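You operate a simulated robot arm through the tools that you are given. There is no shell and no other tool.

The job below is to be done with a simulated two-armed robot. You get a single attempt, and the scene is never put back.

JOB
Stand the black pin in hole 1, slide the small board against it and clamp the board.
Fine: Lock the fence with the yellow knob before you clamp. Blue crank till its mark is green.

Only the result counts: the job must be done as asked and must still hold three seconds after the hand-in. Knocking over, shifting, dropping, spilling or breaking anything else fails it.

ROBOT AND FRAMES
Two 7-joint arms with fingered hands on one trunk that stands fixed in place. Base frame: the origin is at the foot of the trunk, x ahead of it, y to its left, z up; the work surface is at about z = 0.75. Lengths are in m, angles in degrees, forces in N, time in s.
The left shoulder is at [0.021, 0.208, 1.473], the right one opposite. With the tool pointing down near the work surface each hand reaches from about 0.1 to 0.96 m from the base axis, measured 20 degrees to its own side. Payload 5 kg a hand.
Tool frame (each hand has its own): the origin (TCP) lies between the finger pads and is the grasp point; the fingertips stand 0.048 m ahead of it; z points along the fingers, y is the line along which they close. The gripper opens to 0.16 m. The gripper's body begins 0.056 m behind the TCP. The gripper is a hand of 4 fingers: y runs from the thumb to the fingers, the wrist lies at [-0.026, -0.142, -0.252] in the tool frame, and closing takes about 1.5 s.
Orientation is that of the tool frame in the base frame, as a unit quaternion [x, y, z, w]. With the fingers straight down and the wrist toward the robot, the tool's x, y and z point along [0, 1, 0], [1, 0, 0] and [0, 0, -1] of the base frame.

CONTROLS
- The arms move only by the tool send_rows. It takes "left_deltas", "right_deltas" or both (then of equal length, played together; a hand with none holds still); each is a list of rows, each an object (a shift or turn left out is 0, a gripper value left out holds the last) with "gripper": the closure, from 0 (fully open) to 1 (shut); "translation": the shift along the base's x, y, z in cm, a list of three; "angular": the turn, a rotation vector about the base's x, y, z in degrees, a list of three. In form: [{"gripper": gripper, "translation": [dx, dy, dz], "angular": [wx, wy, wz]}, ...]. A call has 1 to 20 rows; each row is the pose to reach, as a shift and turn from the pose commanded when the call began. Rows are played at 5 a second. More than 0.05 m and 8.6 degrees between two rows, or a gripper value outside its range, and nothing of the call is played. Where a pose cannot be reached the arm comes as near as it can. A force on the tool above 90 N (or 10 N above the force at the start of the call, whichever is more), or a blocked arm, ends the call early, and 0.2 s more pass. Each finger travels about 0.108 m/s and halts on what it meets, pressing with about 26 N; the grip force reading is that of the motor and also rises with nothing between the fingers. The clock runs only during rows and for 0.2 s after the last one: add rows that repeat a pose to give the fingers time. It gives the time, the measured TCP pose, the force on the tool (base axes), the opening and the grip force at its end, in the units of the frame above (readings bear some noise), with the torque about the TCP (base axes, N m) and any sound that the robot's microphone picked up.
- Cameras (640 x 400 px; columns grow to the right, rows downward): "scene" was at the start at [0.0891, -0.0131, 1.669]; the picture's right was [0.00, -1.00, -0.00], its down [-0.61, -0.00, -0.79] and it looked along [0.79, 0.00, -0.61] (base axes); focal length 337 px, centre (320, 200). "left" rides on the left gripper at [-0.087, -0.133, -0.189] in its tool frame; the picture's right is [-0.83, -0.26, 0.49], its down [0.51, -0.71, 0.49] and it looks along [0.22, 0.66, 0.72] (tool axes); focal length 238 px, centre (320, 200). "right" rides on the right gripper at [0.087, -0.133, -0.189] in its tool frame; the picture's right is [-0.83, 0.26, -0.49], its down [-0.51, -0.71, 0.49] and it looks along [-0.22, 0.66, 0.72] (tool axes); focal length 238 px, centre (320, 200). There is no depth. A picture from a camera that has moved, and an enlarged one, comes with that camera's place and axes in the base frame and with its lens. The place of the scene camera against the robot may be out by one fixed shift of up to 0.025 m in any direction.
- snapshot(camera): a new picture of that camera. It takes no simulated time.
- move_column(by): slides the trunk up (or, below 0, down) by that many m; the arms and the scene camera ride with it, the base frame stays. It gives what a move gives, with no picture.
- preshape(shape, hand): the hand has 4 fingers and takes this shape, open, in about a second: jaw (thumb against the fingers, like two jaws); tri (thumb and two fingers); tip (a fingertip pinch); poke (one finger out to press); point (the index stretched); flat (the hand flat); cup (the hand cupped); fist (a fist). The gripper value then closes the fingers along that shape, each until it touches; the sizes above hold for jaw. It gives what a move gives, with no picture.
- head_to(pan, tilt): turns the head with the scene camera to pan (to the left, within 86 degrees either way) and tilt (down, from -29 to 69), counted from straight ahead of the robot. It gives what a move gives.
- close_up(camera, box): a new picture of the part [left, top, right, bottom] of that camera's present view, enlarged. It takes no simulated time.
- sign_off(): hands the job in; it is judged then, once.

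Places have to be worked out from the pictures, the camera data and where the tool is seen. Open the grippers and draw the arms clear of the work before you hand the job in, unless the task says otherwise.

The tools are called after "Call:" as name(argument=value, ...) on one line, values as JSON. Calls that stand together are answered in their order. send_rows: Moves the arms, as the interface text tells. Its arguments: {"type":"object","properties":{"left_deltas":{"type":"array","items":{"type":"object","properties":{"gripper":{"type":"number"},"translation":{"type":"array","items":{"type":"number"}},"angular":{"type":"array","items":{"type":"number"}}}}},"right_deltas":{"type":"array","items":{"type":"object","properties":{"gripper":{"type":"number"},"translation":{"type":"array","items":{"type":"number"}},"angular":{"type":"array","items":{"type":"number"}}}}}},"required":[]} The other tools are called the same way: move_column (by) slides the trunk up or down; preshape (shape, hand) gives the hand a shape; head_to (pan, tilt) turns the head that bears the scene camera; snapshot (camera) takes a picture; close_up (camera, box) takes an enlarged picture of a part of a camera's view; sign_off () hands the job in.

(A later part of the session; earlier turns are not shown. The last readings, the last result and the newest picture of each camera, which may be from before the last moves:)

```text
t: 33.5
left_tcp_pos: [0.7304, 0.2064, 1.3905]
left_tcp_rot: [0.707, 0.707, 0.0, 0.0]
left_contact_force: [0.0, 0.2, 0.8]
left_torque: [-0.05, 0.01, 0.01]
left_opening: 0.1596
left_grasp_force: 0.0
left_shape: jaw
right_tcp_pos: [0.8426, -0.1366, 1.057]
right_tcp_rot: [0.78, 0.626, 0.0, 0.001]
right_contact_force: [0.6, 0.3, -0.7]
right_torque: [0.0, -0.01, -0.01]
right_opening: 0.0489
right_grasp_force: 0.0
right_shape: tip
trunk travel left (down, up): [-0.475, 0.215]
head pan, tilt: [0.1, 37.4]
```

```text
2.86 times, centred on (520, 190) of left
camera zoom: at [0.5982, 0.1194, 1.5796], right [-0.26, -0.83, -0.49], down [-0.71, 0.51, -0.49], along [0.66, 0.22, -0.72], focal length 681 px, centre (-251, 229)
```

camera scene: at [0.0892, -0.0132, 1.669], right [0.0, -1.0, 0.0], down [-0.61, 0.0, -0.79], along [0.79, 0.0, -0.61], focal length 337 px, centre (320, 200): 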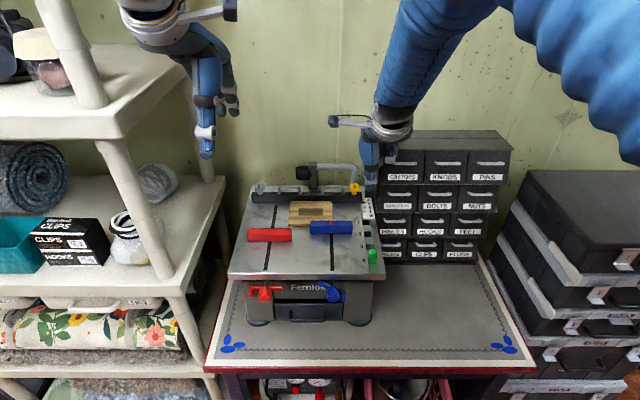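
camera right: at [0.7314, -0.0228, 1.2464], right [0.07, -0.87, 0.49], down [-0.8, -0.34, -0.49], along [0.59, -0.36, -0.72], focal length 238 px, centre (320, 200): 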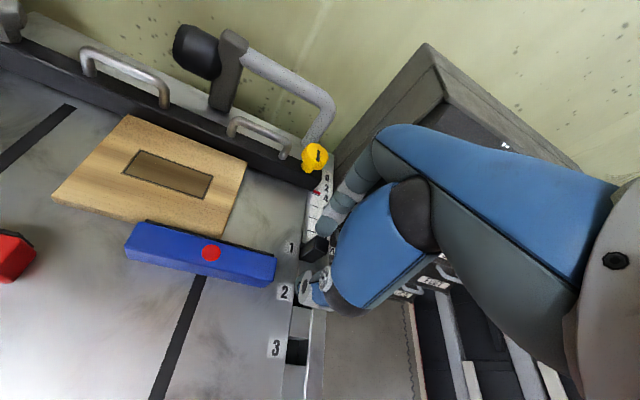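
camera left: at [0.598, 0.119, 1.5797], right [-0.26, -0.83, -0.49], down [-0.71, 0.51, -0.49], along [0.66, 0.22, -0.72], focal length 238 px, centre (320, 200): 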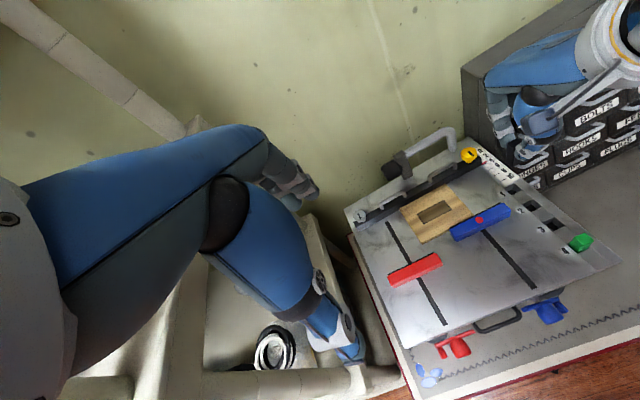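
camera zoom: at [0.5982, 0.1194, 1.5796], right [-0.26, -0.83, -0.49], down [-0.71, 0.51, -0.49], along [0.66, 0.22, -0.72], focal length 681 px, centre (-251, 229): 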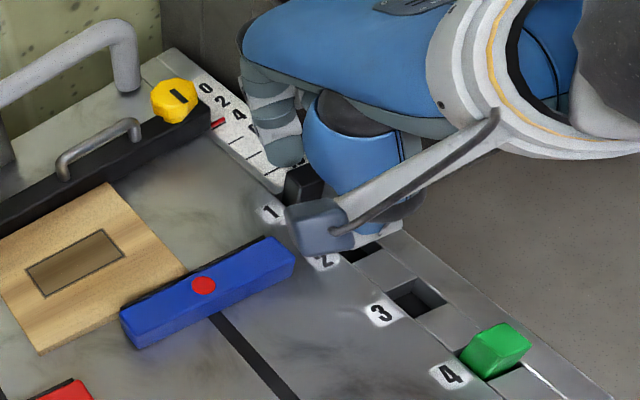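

The row steps were too long, so nothing moved. I repeat the rise with shorter steps.

Call:
send_rows(right_deltas=[{"translation": [0, 0, 2]}, {"translation": [0, 0, 5]}, {"translation": [0, 0, 9]}, {"translation": [-1, 0, 13]}, {"translation": [-3, -1, 16]}, {"translation": [-5, -3, 19]}, {"translation": [-7, -5, 21]}, {"translation": [-9, -7, 22]}, {"translation": [-9, -7, 22]}])

Call:
snapshot(camera="right")

Call:
close_up(camera="scene", box=[230, 150, 400, 260])

Call:
close_up(camera="left", box=[440, 120, 600, 260])

```text
t: 35.5
left_tcp_pos: [0.7303, 0.2078, 1.3896]
left_tcp_rot: [0.707, 0.707, -0.001, -0.001]
left_contact_force: [0.4, 1.1, 0.2]
left_torque: [-0.04, 0.03, -0.02]
left_opening: 0.1596
left_grasp_force: 0.0
left_shape: jaw
right_tcp_pos: [0.7508, -0.2045, 1.2768]
right_tcp_rot: [0.78, 0.626, 0.0, -0.001]
right_contact_force: [-0.3, 0.7, -1.2]
right_torque: [-0.01, 0.05, -0.01]
right_opening: 0.0488
right_grasp_force: 0.0
right_shape: tip
trunk travel left (down, up): [-0.475, 0.215]
head pan, tilt: [0.1, 37.4]
```

```text
taken
camera right: at [0.6403, -0.0912, 1.4664], right [0.07, -0.87, 0.49], down [-0.8, -0.34, -0.49], along [0.59, -0.35, -0.72], focal length 238 px, centre (320, 200)
```

right: 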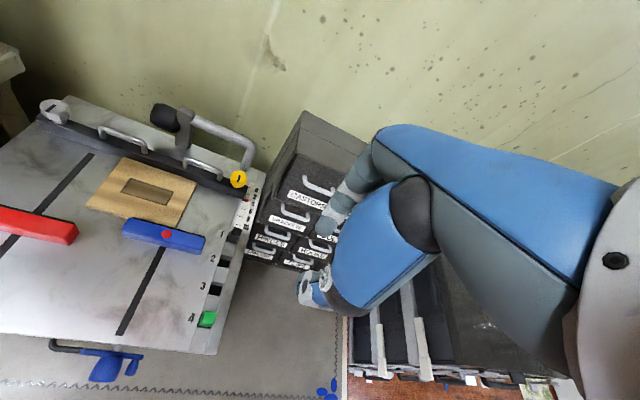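

```text
3.64 times, centred on (315, 205) of scene
camera zoom: at [0.0901, -0.0122, 1.6689], right [0.0, -1.0, 0.0], down [-0.61, 0.0, -0.79], along [0.79, 0.0, -0.61], focal length 1224 px, centre (338, 182)
```

zoom: 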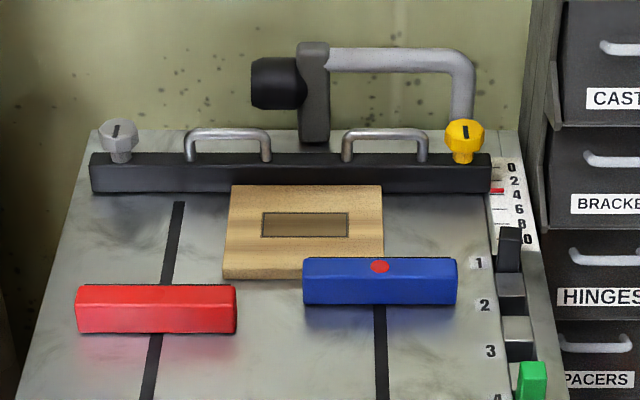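

```text
2.86 times, centred on (520, 190) of left
camera zoom: at [0.5988, 0.1199, 1.5792], right [-0.26, -0.83, -0.49], down [-0.71, 0.51, -0.49], along [0.65, 0.22, -0.72], focal length 681 px, centre (-251, 229)
```

zoom: 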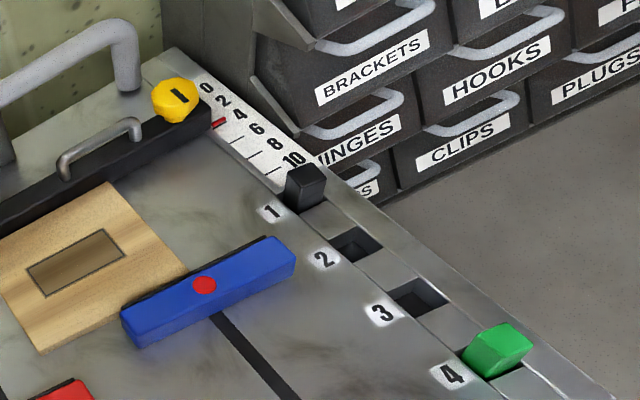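

The black pin stands in hole 1. I zoom in to compare how deep it sits against the green pin, and on board/bar gap.

Call:
close_up(camera="scene", box=[345, 205, 395, 270])

Call:
close_up(camera="right", box=[180, 210, 260, 335])

Call:
close_up(camera="right", box=[80, 140, 260, 260])

Call:
close_up(camera="left", box=[520, 165, 600, 255])

```text
6.15 times, centred on (370, 238) of scene
camera zoom: at [0.0901, -0.0122, 1.6689], right [0.0, -1.0, 0.0], down [-0.61, 0.0, -0.79], along [0.79, 0.0, -0.61], focal length 2072 px, centre (12, -31)
```

zoom: 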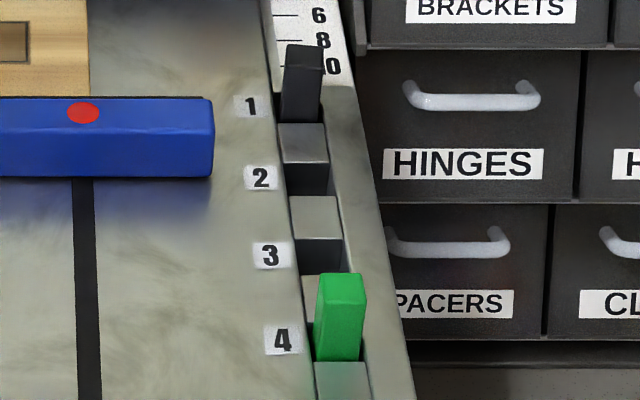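

```text
3.20 times, centred on (220, 272) of right
camera zoom: at [0.6403, -0.0912, 1.4664], right [0.07, -0.87, 0.49], down [-0.8, -0.34, -0.49], along [0.59, -0.35, -0.72], focal length 763 px, centre (640, -32)
```

zoom: 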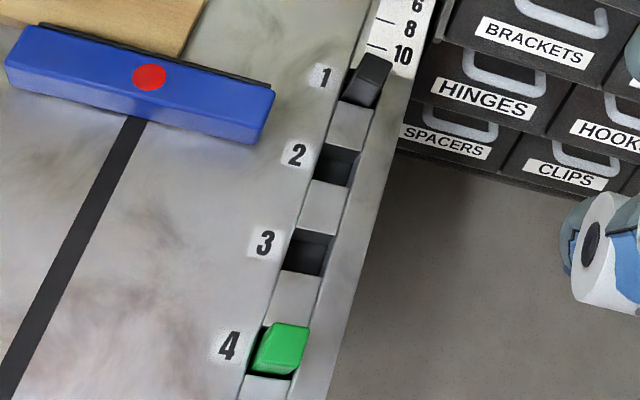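

```text
3.33 times, centred on (170, 200) of right
camera zoom: at [0.6403, -0.0912, 1.4664], right [0.07, -0.87, 0.49], down [-0.8, -0.34, -0.49], along [0.59, -0.35, -0.72], focal length 794 px, centre (820, 200)
```

zoom: 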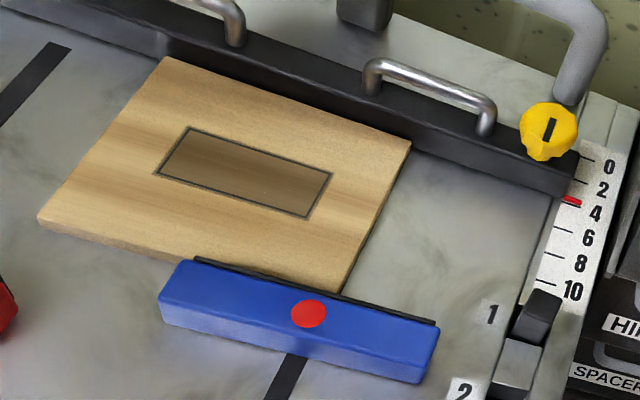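

```text
4.44 times, centred on (560, 210) of left
camera zoom: at [0.5988, 0.1199, 1.5792], right [-0.26, -0.83, -0.49], down [-0.71, 0.51, -0.49], along [0.65, 0.22, -0.72], focal length 1059 px, centre (-747, 156)
```

zoom: 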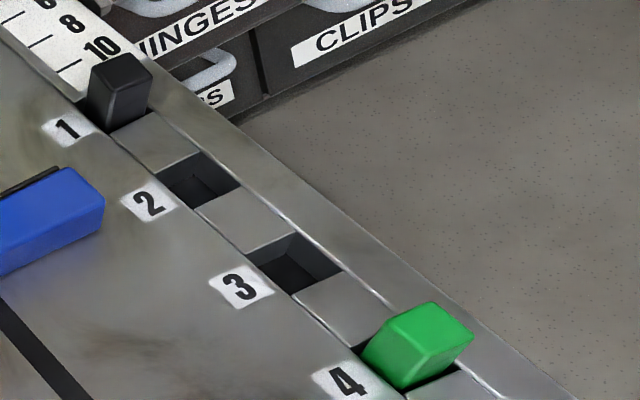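

The pin sits like the green one. From the view, the board spans x ≈ 0.832–0.94, y ≈ -0.037–0.093, with several mm of play to the blue bar and the fence right behind it, so it can slide right by about 9 cm. I shape the left hand to poke and bring it nearer to see its finger geometry.

Call:
preshape(hand="left", shape="poke")

Call:
snapshot(camera="left")

Call:
close_up(camera="scene", box=[100, 0, 260, 180])

Call:
close_up(camera="right", box=[0, 0, 320, 200])

```text
t: 36.4
left_tcp_pos: [0.7291, 0.2059, 1.3905]
left_tcp_rot: [0.708, 0.707, 0.0, 0.001]
left_contact_force: [0.6, -0.1, 0.0]
left_torque: [0.02, 0.0, 0.02]
left_opening: 0.0
left_grasp_force: 0.0
left_shape: poke
right_tcp_pos: [0.7525, -0.2061, 1.2776]
right_tcp_rot: [0.78, 0.626, 0.0, 0.0]
right_contact_force: [-0.2, -0.2, -0.2]
right_torque: [-0.01, 0.0, -0.01]
right_opening: 0.0489
right_grasp_force: 0.0
right_shape: tip
trunk travel left (down, up): [-0.475, 0.215]
head pan, tilt: [0.1, 37.4]
```

```text
taken
camera left: at [0.5979, 0.119, 1.5798], right [-0.26, -0.83, -0.49], down [-0.71, 0.51, -0.49], along [0.66, 0.22, -0.72], focal length 238 px, centre (320, 200)
```

left: 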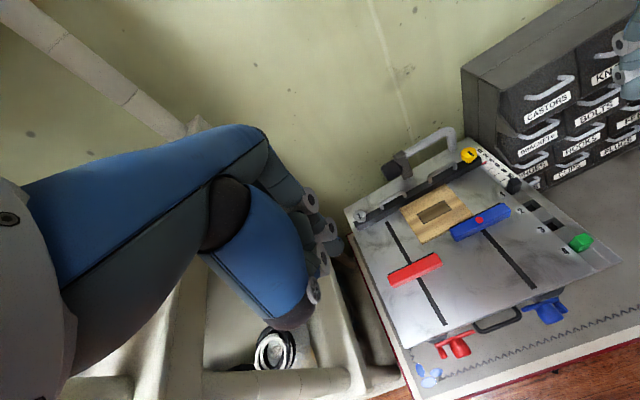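

```text
2.22 times, centred on (180, 90) of scene
camera zoom: at [0.0891, -0.0132, 1.669], right [0.0, -1.0, 0.0], down [-0.61, 0.0, -0.79], along [0.79, 0.0, -0.61], focal length 748 px, centre (631, 444)
```

zoom: 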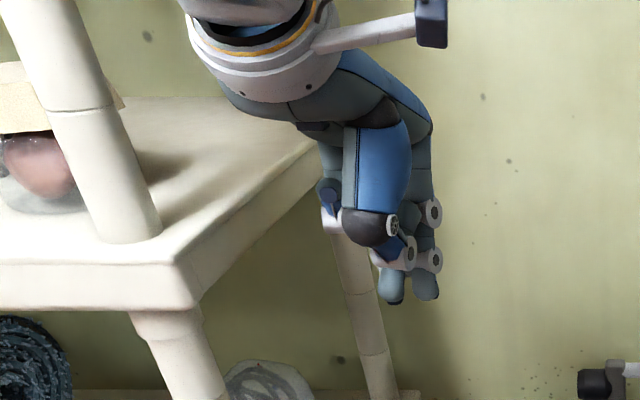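

```text
2.00 times, centred on (160, 100) of right
camera zoom: at [0.6398, -0.092, 1.4668], right [0.07, -0.87, 0.49], down [-0.8, -0.34, -0.49], along [0.59, -0.35, -0.72], focal length 477 px, centre (640, 400)
```

zoom: 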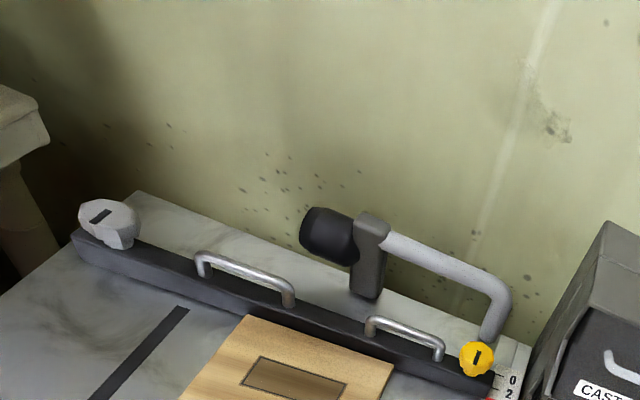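

I zoom in on the left hand's poke shape to see which fingertip leads.

Call:
close_up(camera="scene", box=[175, 60, 225, 140])

Call:
close_up(camera="left", box=[250, 160, 370, 340])

```text
5.00 times, centred on (200, 100) of scene
camera zoom: at [0.0891, -0.0132, 1.669], right [0.0, -1.0, 0.0], down [-0.61, 0.0, -0.79], along [0.79, 0.0, -0.61], focal length 1683 px, centre (920, 700)
```

zoom: 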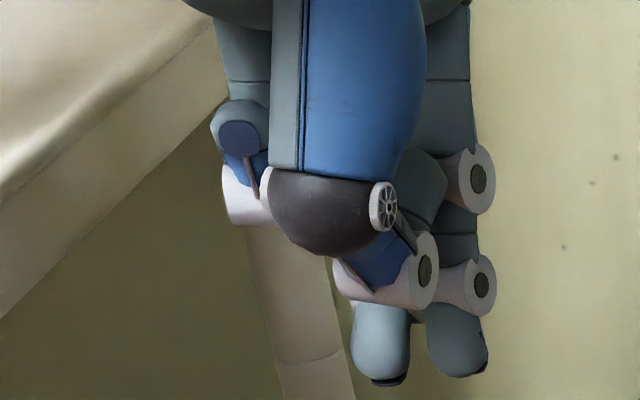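

```text
2.22 times, centred on (310, 250) of left
camera zoom: at [0.5979, 0.119, 1.5798], right [-0.26, -0.83, -0.49], down [-0.71, 0.51, -0.49], along [0.66, 0.22, -0.72], focal length 530 px, centre (342, 89)
```

zoom: 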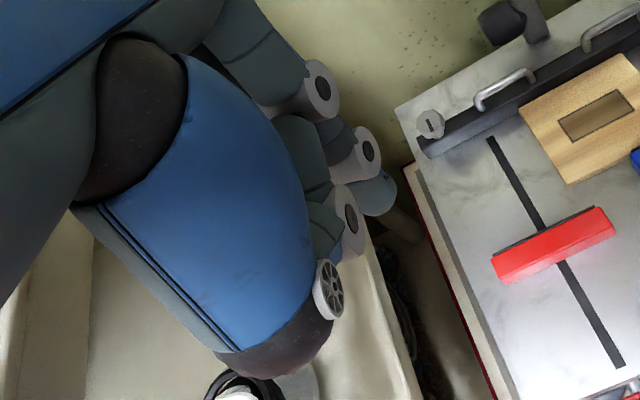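

In poke shape the index tip points down near the tool axis (about 2 cm ahead in x), with nothing on its right side, so it can push rightward. I bring the left hand to hover left of the board.

Call:
send_rows(left_deltas=[{"translation": [1.3, -0.8, -3]}, {"translation": [2.6, -1.6, -6.5]}, {"translation": [4, -2.5, -10]}, {"translation": [5.5, -3.5, -13.5]}, {"translation": [7, -4.5, -17]}, {"translation": [8.5, -5.5, -20.5]}, {"translation": [10, -6.2, -24]}, {"translation": [11.5, -6.8, -27]}, {"translation": [12.5, -7, -29.5]}, {"translation": [12.5, -7, -29.5]}])

Call:
snapshot(camera="right")

Call:
snapshot(camera="left")

Call:
snapshot(camera="scene")

```text
t: 38.6
left_tcp_pos: [0.8551, 0.1374, 1.0947]
left_tcp_rot: [0.707, 0.707, 0.0, 0.0]
left_contact_force: [-1.1, -0.1, -0.7]
left_torque: [0.01, 0.0, -0.01]
left_opening: 0.0
left_grasp_force: 0.1
left_shape: poke
right_tcp_pos: [0.7507, -0.205, 1.277]
right_tcp_rot: [0.78, 0.626, -0.001, 0.0]
right_contact_force: [-1.6, -0.3, -0.1]
right_torque: [0.01, -0.03, 0.0]
right_opening: 0.0487
right_grasp_force: 0.0
right_shape: tip
trunk travel left (down, up): [-0.475, 0.215]
head pan, tilt: [0.1, 37.4]
```

```text
taken
camera right: at [0.6392, -0.0919, 1.4672], right [0.07, -0.87, 0.49], down [-0.8, -0.34, -0.49], along [0.59, -0.35, -0.72], focal length 238 px, centre (320, 200)
```

right: 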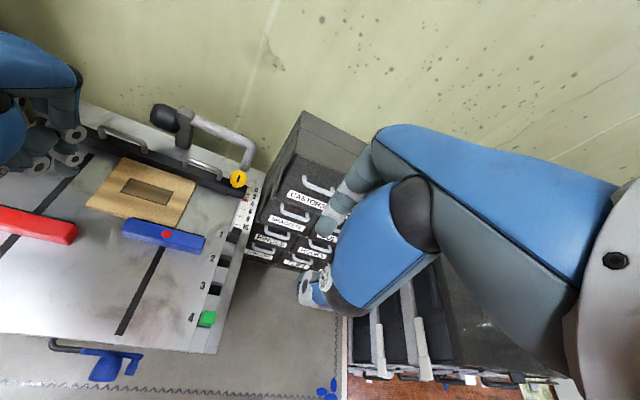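

```text
taken
camera left: at [0.7224, 0.0495, 1.2838], right [-0.26, -0.83, -0.49], down [-0.71, 0.51, -0.49], along [0.66, 0.22, -0.72], focal length 238 px, centre (320, 200)
```

left: 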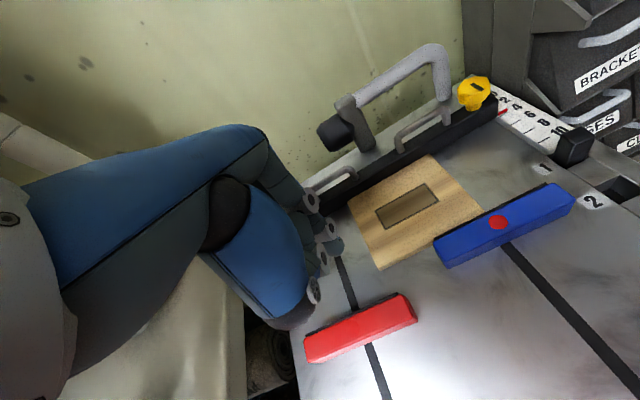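

```text
taken
camera scene: at [0.0884, -0.0131, 1.6691], right [0.0, -1.0, 0.0], down [-0.61, 0.0, -0.79], along [0.79, 0.0, -0.61], focal length 337 px, centre (320, 200)
```

scene: 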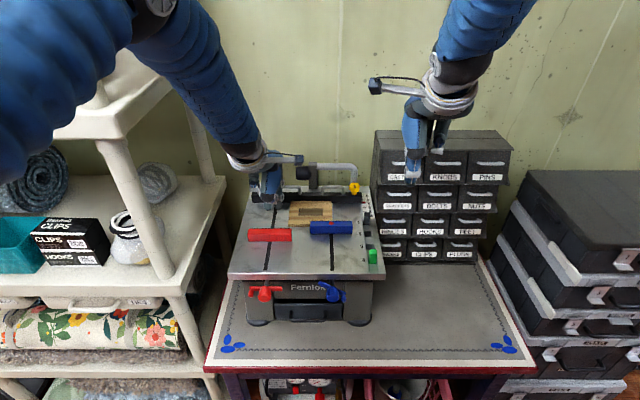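

The left hand hovers left of the board with no contact. I zoom in with all cameras to locate the index tip against the board's left edge and the fence handle.

Call:
close_up(camera="right", box=[0, 80, 160, 260])

Call:
close_up(camera="left", box=[280, 160, 440, 280])

Call:
close_up(camera="scene", box=[235, 150, 345, 240])

```text
2.22 times, centred on (80, 170) of right
camera zoom: at [0.6392, -0.0919, 1.4672], right [0.07, -0.87, 0.49], down [-0.8, -0.34, -0.49], along [0.59, -0.35, -0.72], focal length 530 px, centre (853, 267)
```

zoom: 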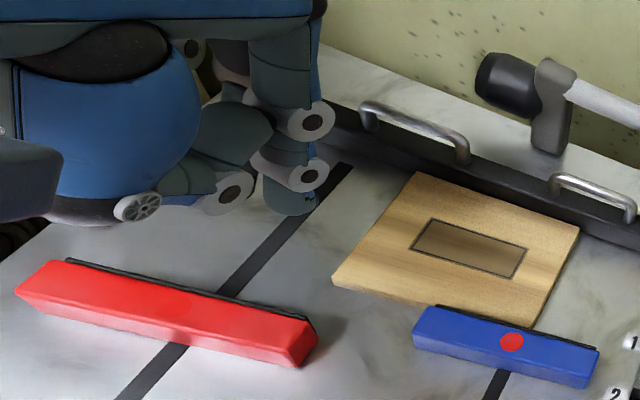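

```text
3.33 times, centred on (360, 220) of left
camera zoom: at [0.7224, 0.0495, 1.2838], right [-0.26, -0.83, -0.49], down [-0.71, 0.51, -0.49], along [0.66, 0.22, -0.72], focal length 794 px, centre (187, 133)
```

zoom: 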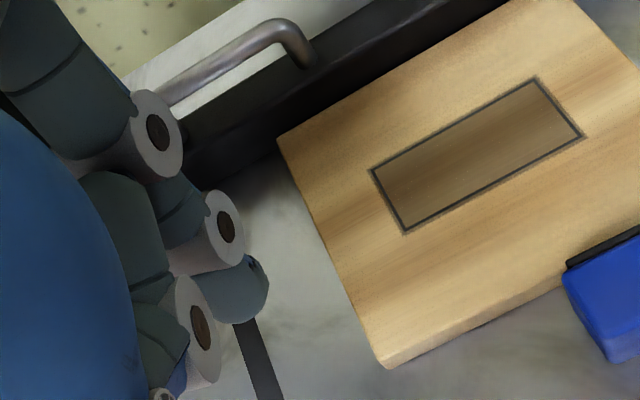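

```text
4.44 times, centred on (290, 195) of scene
camera zoom: at [0.0884, -0.0131, 1.6691], right [0.0, -1.0, 0.0], down [-0.61, 0.0, -0.79], along [0.79, 0.0, -0.61], focal length 1496 px, centre (453, 222)
```

zoom: 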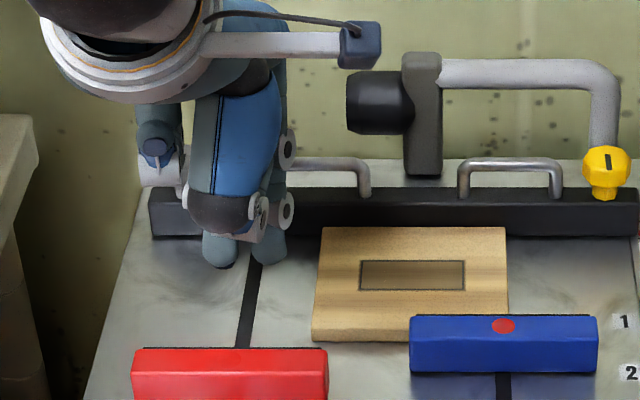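

The index tip is at about (0.86, 0.123, 1.04), the board's left edge at y ≈ 0.095. I move to x ≈ 0.875 for the tip and lower most of the way, watching force.

Call:
send_rows(left_deltas=[{"translation": [0.8, 0, 0]}, {"translation": [1.6, 0, -0.8]}, {"translation": [1.6, 0, -1.6]}, {"translation": [1.6, 0, -2.4]}, {"translation": [1.6, 0, -2.4]}])

Call:
close_up(camera="right", box=[40, 110, 160, 200])

Call:
close_up(camera="left", box=[300, 180, 420, 270])

Call:
close_up(camera="scene", box=[270, 180, 340, 230])

```text
t: 39.8
left_tcp_pos: [0.8708, 0.1358, 1.0721]
left_tcp_rot: [0.707, 0.707, 0.001, 0.001]
left_contact_force: [-1.0, -0.2, -0.3]
left_torque: [-0.02, -0.02, -0.02]
left_opening: 0.0
left_grasp_force: 0.1
left_shape: poke
right_tcp_pos: [0.7514, -0.2058, 1.2778]
right_tcp_rot: [0.78, 0.626, 0.0, 0.0]
right_contact_force: [-0.7, -0.7, -0.2]
right_torque: [0.0, -0.03, -0.03]
right_opening: 0.0488
right_grasp_force: 0.1
right_shape: tip
trunk travel left (down, up): [-0.475, 0.215]
head pan, tilt: [0.1, 37.4]
```

```text
4.44 times, centred on (100, 155) of right
camera zoom: at [0.6398, -0.0919, 1.4668], right [0.07, -0.87, 0.49], down [-0.8, -0.34, -0.49], along [0.59, -0.35, -0.72], focal length 1059 px, centre (1298, 400)
```

zoom: 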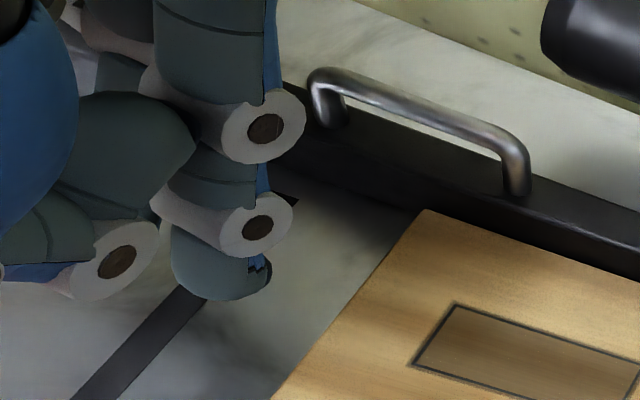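

```text
4.44 times, centred on (360, 225) of left
camera zoom: at [0.7388, 0.0498, 1.2608], right [-0.26, -0.83, -0.49], down [-0.71, 0.51, -0.49], along [0.66, 0.22, -0.72], focal length 1059 px, centre (142, 89)
```

zoom: 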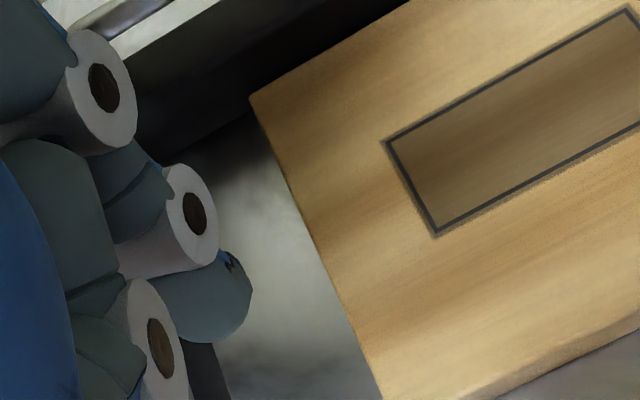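

```text
8.00 times, centred on (305, 205) of scene
camera zoom: at [0.0892, -0.0131, 1.6691], right [0.0, -1.0, 0.0], down [-0.61, 0.0, -0.79], along [0.79, 0.0, -0.61], focal length 2694 px, centre (440, 160)
```

zoom: 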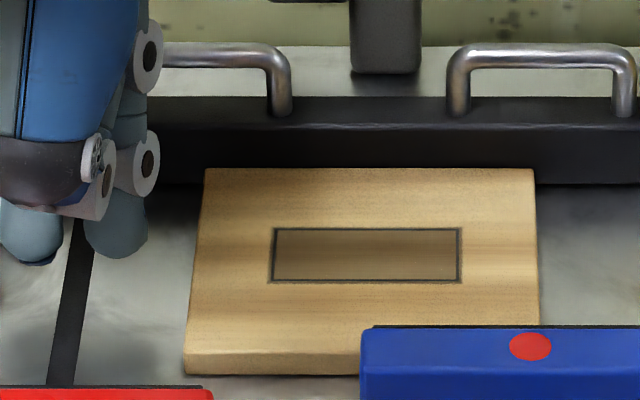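

Index tip is at about (0.871, 0.12, 1.02). I lower 1.6 cm to the board's edge level and start pushing gently to the right.

Call:
send_rows(left_deltas=[{"translation": [0, 0, -0.8]}, {"translation": [0, 0, -1.6]}, {"translation": [0, -0.6, -1.6]}, {"translation": [0, -1.2, -1.6]}, {"translation": [0, -1.8, -1.6]}, {"translation": [0, -2.4, -1.6]}, {"translation": [0, -3.0, -1.6]}, {"translation": [0, -3.0, -1.6]}])

Call:
close_up(camera="right", box=[40, 110, 260, 260])

Call:
close_up(camera="left", box=[300, 150, 460, 270])

Call:
close_up(camera="scene", box=[270, 180, 380, 240])

```text
t: 41.6
left_tcp_pos: [0.8707, 0.1066, 1.0542]
left_tcp_rot: [0.707, 0.707, 0.0, 0.0]
left_contact_force: [-0.3, 0.3, -0.3]
left_torque: [-0.02, 0.01, 0.03]
left_opening: 0.0
left_grasp_force: 0.1
left_shape: poke
right_tcp_pos: [0.7506, -0.2049, 1.277]
right_tcp_rot: [0.78, 0.626, 0.002, 0.0]
right_contact_force: [0.3, 0.8, 0.9]
right_torque: [-0.01, 0.02, 0.03]
right_opening: 0.0486
right_grasp_force: 0.1
right_shape: tip
trunk travel left (down, up): [-0.475, 0.215]
head pan, tilt: [0.1, 37.4]
```

```text
2.67 times, centred on (150, 185) of right
camera zoom: at [0.6399, -0.0917, 1.4668], right [0.07, -0.87, 0.49], down [-0.8, -0.34, -0.49], along [0.59, -0.35, -0.72], focal length 636 px, centre (773, 240)
```

zoom: 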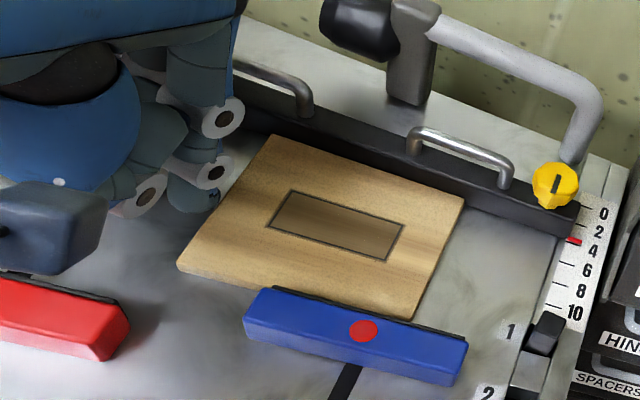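

```text
3.33 times, centred on (380, 210) of left
camera zoom: at [0.7386, 0.0196, 1.245], right [-0.26, -0.83, -0.49], down [-0.71, 0.51, -0.49], along [0.66, 0.22, -0.72], focal length 794 px, centre (120, 167)
```

zoom: 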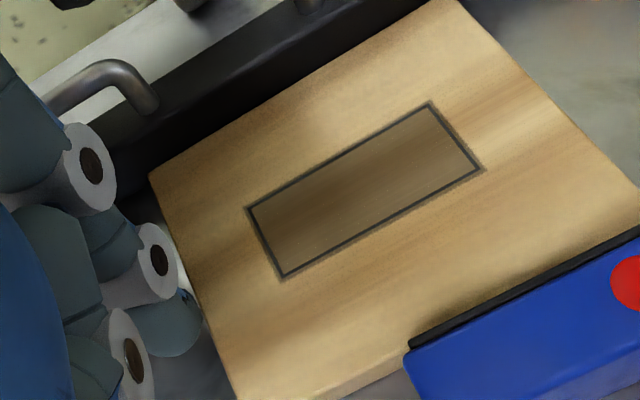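

```text
5.82 times, centred on (325, 210) of scene
camera zoom: at [0.0893, -0.0129, 1.669], right [0.0, -1.0, 0.0], down [-0.61, 0.0, -0.79], along [0.79, 0.0, -0.61], focal length 1959 px, centre (291, 142)
```

zoom: 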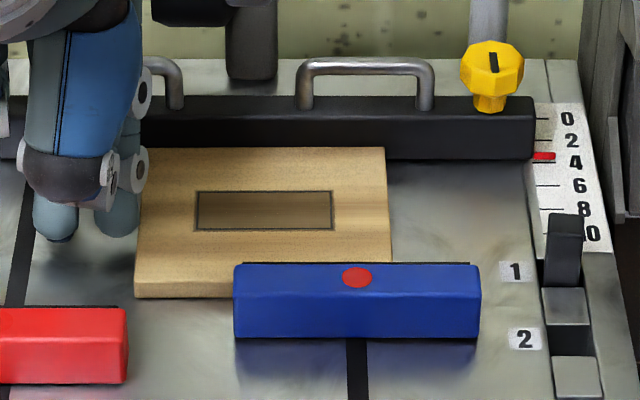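

The board moves with the finger (about 1.5 cm so far), staying square. I push another 5.5 cm and look again.

Call:
send_rows(left_deltas=[{"translation": [0, -0.6, 0]}, {"translation": [0, -1.2, 0]}, {"translation": [0, -1.8, 0]}, {"translation": [0, -2.4, 0]}, {"translation": [0, -3.0, 0]}, {"translation": [0, -3.6, 0]}, {"translation": [0, -4.2, 0]}, {"translation": [0, -4.8, 0]}, {"translation": [0, -5.4, 0]}, {"translation": [0, -5.4, 0]}])

Call:
close_up(camera="right", box=[40, 110, 260, 260])

Call:
close_up(camera="left", box=[300, 100, 620, 300])

Call:
close_up(camera="scene", box=[280, 180, 390, 240])

```text
t: 43.8
left_tcp_pos: [0.8698, 0.0525, 1.0546]
left_tcp_rot: [0.707, 0.707, 0.0, 0.0]
left_contact_force: [1.3, -0.3, 0.4]
left_torque: [-0.01, 0.03, -0.02]
left_opening: 0.0
left_grasp_force: 0.0
left_shape: poke
right_tcp_pos: [0.7513, -0.205, 1.2779]
right_tcp_rot: [0.78, 0.626, 0.0, 0.0]
right_contact_force: [0.3, -0.8, 0.0]
right_torque: [-0.03, -0.06, 0.01]
right_opening: 0.049
right_grasp_force: 0.1
right_shape: tip
trunk travel left (down, up): [-0.475, 0.215]
head pan, tilt: [0.1, 37.4]
```

```text
2.67 times, centred on (150, 185) of right
camera zoom: at [0.64, -0.0918, 1.4668], right [0.07, -0.87, 0.49], down [-0.8, -0.34, -0.49], along [0.59, -0.35, -0.72], focal length 636 px, centre (773, 240)
```

zoom: 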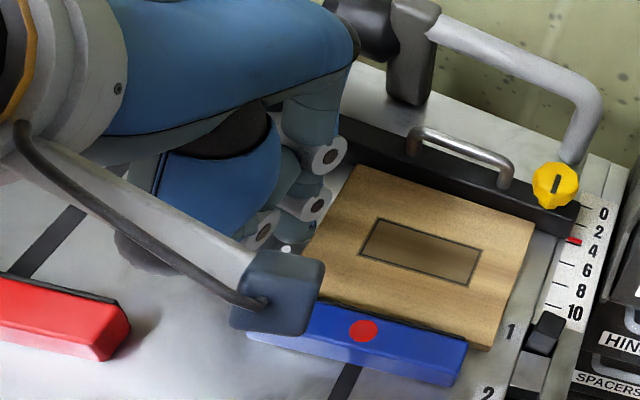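

```text
2.00 times, centred on (460, 200) of left
camera zoom: at [0.739, -0.0346, 1.2438], right [-0.26, -0.83, -0.49], down [-0.71, 0.51, -0.49], along [0.66, 0.22, -0.72], focal length 477 px, centre (40, 200)
```

zoom: 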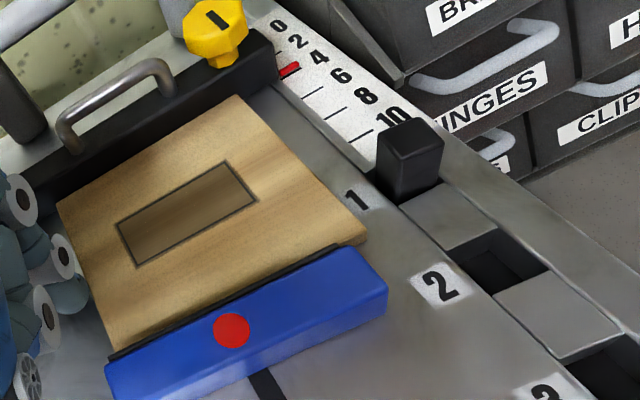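

```text
5.82 times, centred on (335, 210) of scene
camera zoom: at [0.0893, -0.013, 1.669], right [0.0, -1.0, 0.0], down [-0.61, 0.0, -0.79], along [0.79, 0.0, -0.61], focal length 1959 px, centre (233, 142)
```

zoom: 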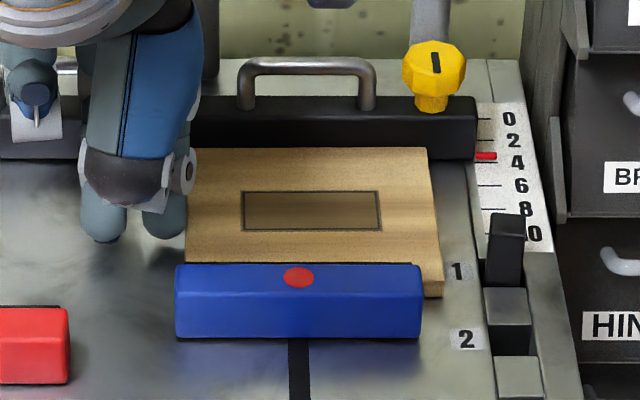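

Board is still square and about 2–2.5 cm from the pin. I push 1.6 cm more.

Call:
send_rows(left_deltas=[{"translation": [0, -0.4, 0]}, {"translation": [0, -0.8, 0]}, {"translation": [0, -1.2, 0]}, {"translation": [0, -1.6, 0]}, {"translation": [0, -1.6, 0]}])

Call:
close_up(camera="right", box=[100, 140, 260, 260])

Call:
close_up(camera="left", box=[300, 100, 620, 300])

Call:
close_up(camera="scene", box=[300, 180, 390, 240])

```text
t: 45.0
left_tcp_pos: [0.8706, 0.0357, 1.0545]
left_tcp_rot: [0.707, 0.707, 0.0, 0.0]
left_contact_force: [-1.0, 0.0, 0.2]
left_torque: [0.02, 0.0, 0.0]
left_opening: 0.0001
left_grasp_force: 0.1
left_shape: poke
right_tcp_pos: [0.7509, -0.205, 1.2779]
right_tcp_rot: [0.78, 0.626, 0.0, 0.0]
right_contact_force: [-0.9, -1.2, -0.1]
right_torque: [0.0, -0.02, 0.0]
right_opening: 0.0488
right_grasp_force: 0.0
right_shape: tip
trunk travel left (down, up): [-0.475, 0.215]
head pan, tilt: [0.1, 37.4]
```

```text
3.33 times, centred on (180, 200) of right
camera zoom: at [0.64, -0.0918, 1.4668], right [0.07, -0.87, 0.49], down [-0.8, -0.34, -0.49], along [0.59, -0.35, -0.72], focal length 794 px, centre (787, 200)
```

zoom: 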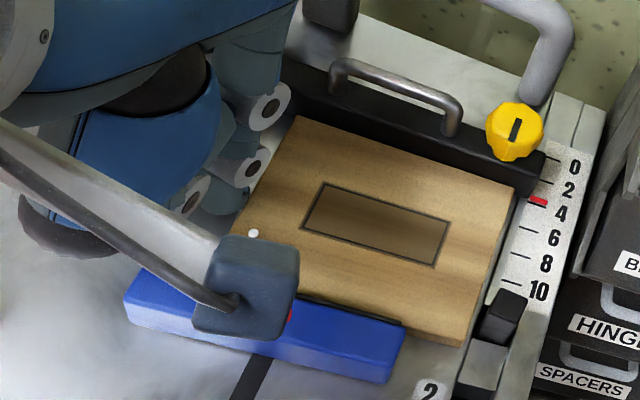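

```text
2.00 times, centred on (460, 200) of left
camera zoom: at [0.739, -0.0513, 1.2441], right [-0.26, -0.83, -0.49], down [-0.71, 0.51, -0.49], along [0.66, 0.22, -0.72], focal length 477 px, centre (40, 200)
```

zoom: 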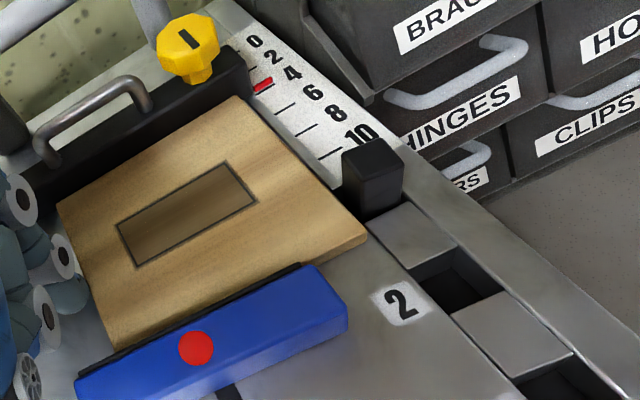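

```text
6.67 times, centred on (345, 210) of scene
camera zoom: at [0.0893, -0.013, 1.669], right [0.0, -1.0, 0.0], down [-0.61, 0.0, -0.79], along [0.79, 0.0, -0.61], focal length 2245 px, centre (153, 133)
```

zoom: 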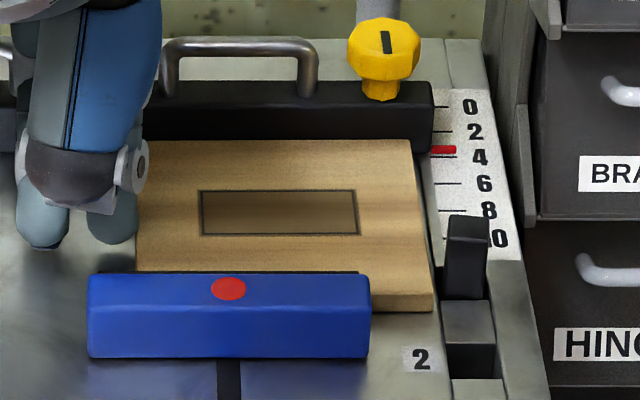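

About 6–7 mm remain. I back the finger off, move it forward to x ≈ 0.860 so the push lines up better with the pin, then push in 2 mm steps until contact.

Call:
send_rows(left_deltas=[{"translation": [0, 0.5, 0]}, {"translation": [-0.6, 0.5, 0]}, {"translation": [-1.2, 0.5, 0]}, {"translation": [-1.2, 0.2, 0]}, {"translation": [-1.2, 0.0, 0]}, {"translation": [-1.2, -0.2, 0]}, {"translation": [-1.2, -0.35, 0]}, {"translation": [-1.2, -0.5, 0]}, {"translation": [-1.2, -0.65, 0]}, {"translation": [-1.2, -0.8, 0]}, {"translation": [-1.2, -0.8, 0]}])

Call:
close_up(camera="right", box=[100, 140, 260, 260])

Call:
close_up(camera="left", box=[400, 130, 560, 250])

Call:
close_up(camera="scene", box=[330, 190, 390, 240])

```text
t: 47.4
left_tcp_pos: [0.8594, 0.0292, 1.0555]
left_tcp_rot: [0.707, 0.707, 0.0, -0.001]
left_contact_force: [0.1, 0.5, -0.2]
left_torque: [0.0, -0.01, 0.0]
left_opening: 0.0002
left_grasp_force: 0.1
left_shape: poke
right_tcp_pos: [0.7509, -0.2044, 1.2781]
right_tcp_rot: [0.78, 0.626, 0.0, 0.0]
right_contact_force: [0.3, -0.6, 0.9]
right_torque: [0.02, 0.01, -0.02]
right_opening: 0.0484
right_grasp_force: 0.1
right_shape: tip
trunk travel left (down, up): [-0.475, 0.215]
head pan, tilt: [0.1, 37.4]
```

```text
3.33 times, centred on (180, 200) of right
camera zoom: at [0.6399, -0.0919, 1.4668], right [0.07, -0.87, 0.49], down [-0.8, -0.34, -0.49], along [0.59, -0.35, -0.72], focal length 794 px, centre (787, 200)
```

zoom: 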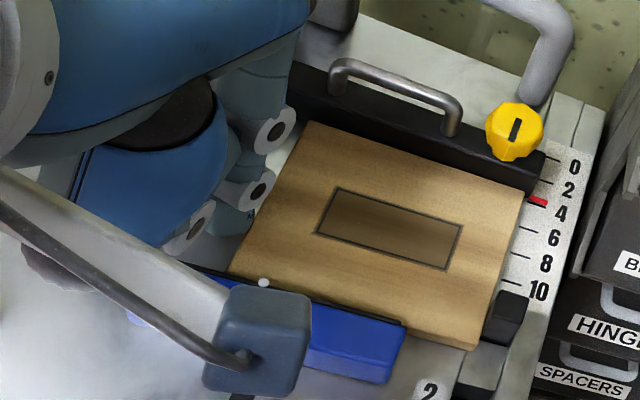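

```text
3.33 times, centred on (480, 190) of left
camera zoom: at [0.7269, -0.0587, 1.2446], right [-0.26, -0.83, -0.49], down [-0.71, 0.51, -0.49], along [0.66, 0.22, -0.72], focal length 794 px, centre (-213, 233)
```

zoom: 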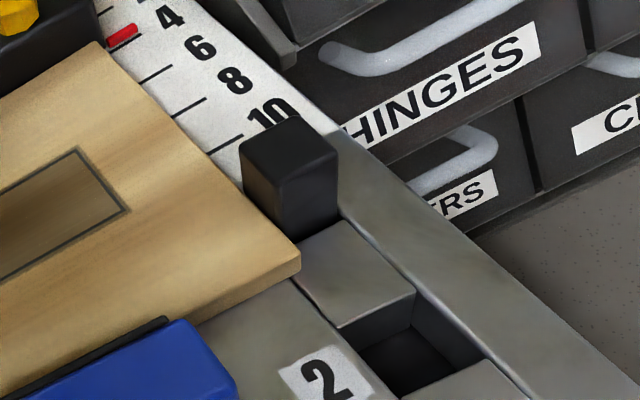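

```text
8.00 times, centred on (360, 215) of scene
camera zoom: at [0.0893, -0.013, 1.669], right [0.0, -1.0, 0.0], down [-0.61, 0.0, -0.79], along [0.79, 0.0, -0.61], focal length 2694 px, centre (0, 80)
```

zoom: 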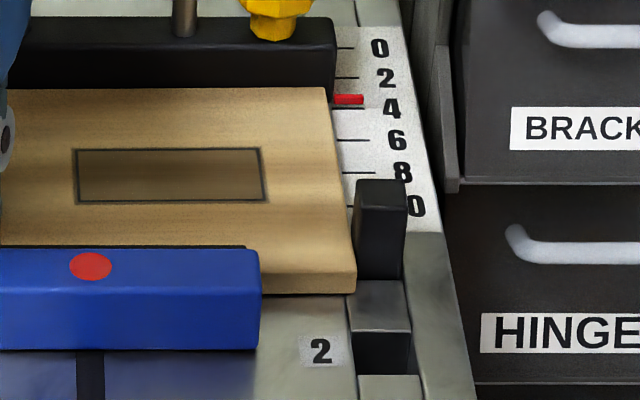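

The board now looks to be at the pin, but no force yet. I push on in 1 mm steps until the contact shows in the force.

Call:
send_rows(left_deltas=[{"translation": [0, -0.1, 0]}, {"translation": [0, -0.2, 0]}, {"translation": [0, -0.3, 0]}, {"translation": [0, -0.4, 0]}, {"translation": [0, -0.4, 0]}])

Call:
close_up(camera="left", box=[400, 130, 560, 250])

Call:
close_up(camera="scene", box=[330, 190, 390, 240])

```text
t: 48.6
left_tcp_pos: [0.8587, 0.0275, 1.0542]
left_tcp_rot: [0.707, 0.708, 0.0, -0.001]
left_contact_force: [1.5, 14.8, 3.6]
left_torque: [0.5, -0.1, 0.11]
left_opening: 0.0
left_grasp_force: 0.0
left_shape: poke
right_tcp_pos: [0.7507, -0.2031, 1.2773]
right_tcp_rot: [0.78, 0.626, 0.0, 0.0]
right_contact_force: [-0.3, -0.5, -0.6]
right_torque: [0.0, 0.0, 0.01]
right_opening: 0.0487
right_grasp_force: 0.0
right_shape: tip
trunk travel left (down, up): [-0.475, 0.215]
head pan, tilt: [0.1, 37.4]
```

```text
3.33 times, centred on (480, 190) of left
camera zoom: at [0.7271, -0.0603, 1.2443], right [-0.26, -0.83, -0.49], down [-0.71, 0.51, -0.49], along [0.66, 0.22, -0.72], focal length 794 px, centre (-213, 233)
```

zoom: 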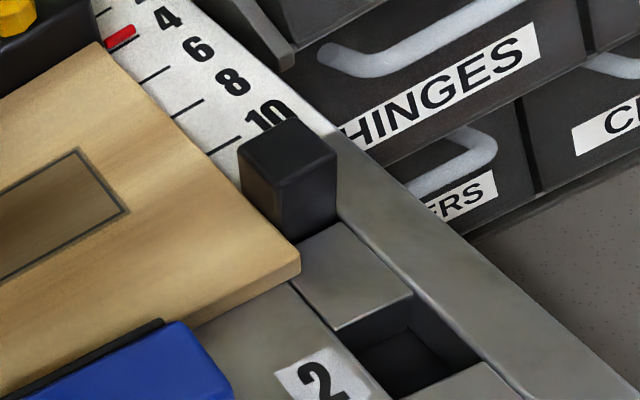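

```text
8.00 times, centred on (360, 215) of scene
camera zoom: at [0.0892, -0.0114, 1.6691], right [0.0, -1.0, 0.0], down [-0.61, 0.0, -0.79], along [0.79, 0.0, -0.61], focal length 2694 px, centre (0, 80)
```

zoom: 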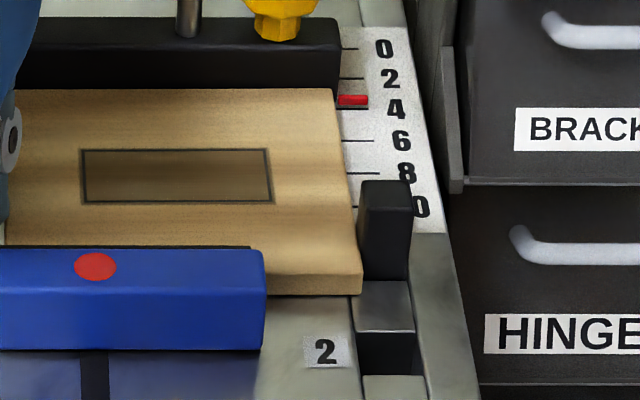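

Contact with the pin: 14.8 N on the finger and no gap in either view. I back the finger off gently, then raise the left hand clear and check that the board stays against the pin.

Call:
send_rows(left_deltas=[{"translation": [0, 0.3, 0]}, {"translation": [0, 0.8, 0]}, {"translation": [0, 1.6, 0.5]}, {"translation": [0, 2.5, 2]}, {"translation": [0, 3, 5]}, {"translation": [-1, 4, 9]}, {"translation": [-3, 5, 13]}, {"translation": [-5, 6.5, 17]}, {"translation": [-7, 8.5, 20.5]}, {"translation": [-9, 10.5, 24]}, {"translation": [-11, 13, 27]}, {"translation": [-13, 15, 29]}, {"translation": [-13, 15, 29]}])

Call:
close_up(camera="right", box=[60, 130, 270, 270])

Call:
close_up(camera="scene", box=[280, 170, 390, 240])

Call:
snapshot(camera="left")

```text
t: 51.4
left_tcp_pos: [0.7304, 0.1741, 1.3468]
left_tcp_rot: [0.707, 0.707, 0.0, -0.002]
left_contact_force: [0.7, -0.2, 0.0]
left_torque: [0.02, 0.1, -0.01]
left_opening: 0.0001
left_grasp_force: 0.0
left_shape: poke
right_tcp_pos: [0.7526, -0.2066, 1.2764]
right_tcp_rot: [0.78, 0.626, -0.001, -0.001]
right_contact_force: [0.7, -0.2, -1.3]
right_torque: [0.04, 0.04, 0.0]
right_opening: 0.0486
right_grasp_force: 0.1
right_shape: tip
trunk travel left (down, up): [-0.475, 0.215]
head pan, tilt: [0.1, 37.4]
```

```text
2.86 times, centred on (165, 200) of right
camera zoom: at [0.6409, -0.093, 1.4661], right [0.07, -0.87, 0.49], down [-0.8, -0.34, -0.49], along [0.59, -0.35, -0.72], focal length 681 px, centre (763, 200)
```

zoom: 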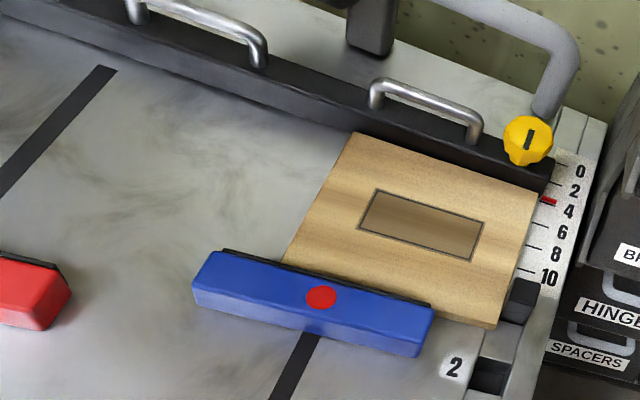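

```text
5.71 times, centred on (335, 205) of scene
camera zoom: at [0.0904, -0.0141, 1.6689], right [0.0, -1.0, 0.0], down [-0.61, 0.0, -0.79], along [0.79, 0.0, -0.61], focal length 1924 px, centre (234, 171)
```

zoom: 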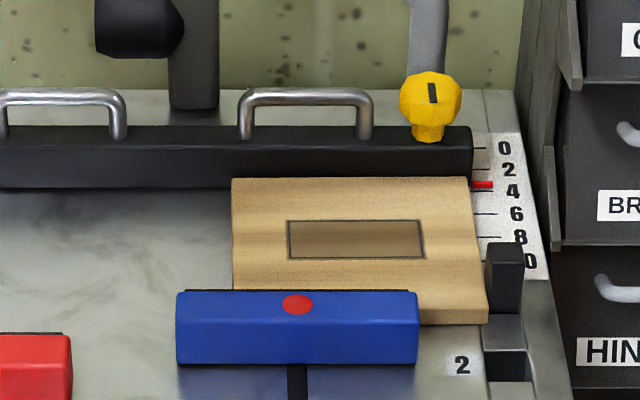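

```text
taken
camera left: at [0.5974, 0.0868, 1.5362], right [-0.26, -0.83, -0.49], down [-0.71, 0.51, -0.49], along [0.65, 0.22, -0.72], focal length 238 px, centre (320, 200)
```

left: 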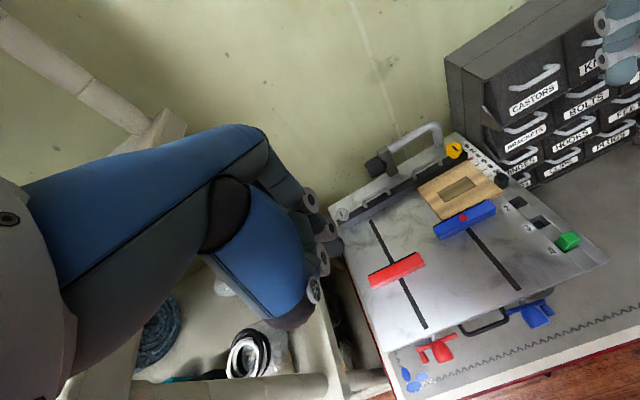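

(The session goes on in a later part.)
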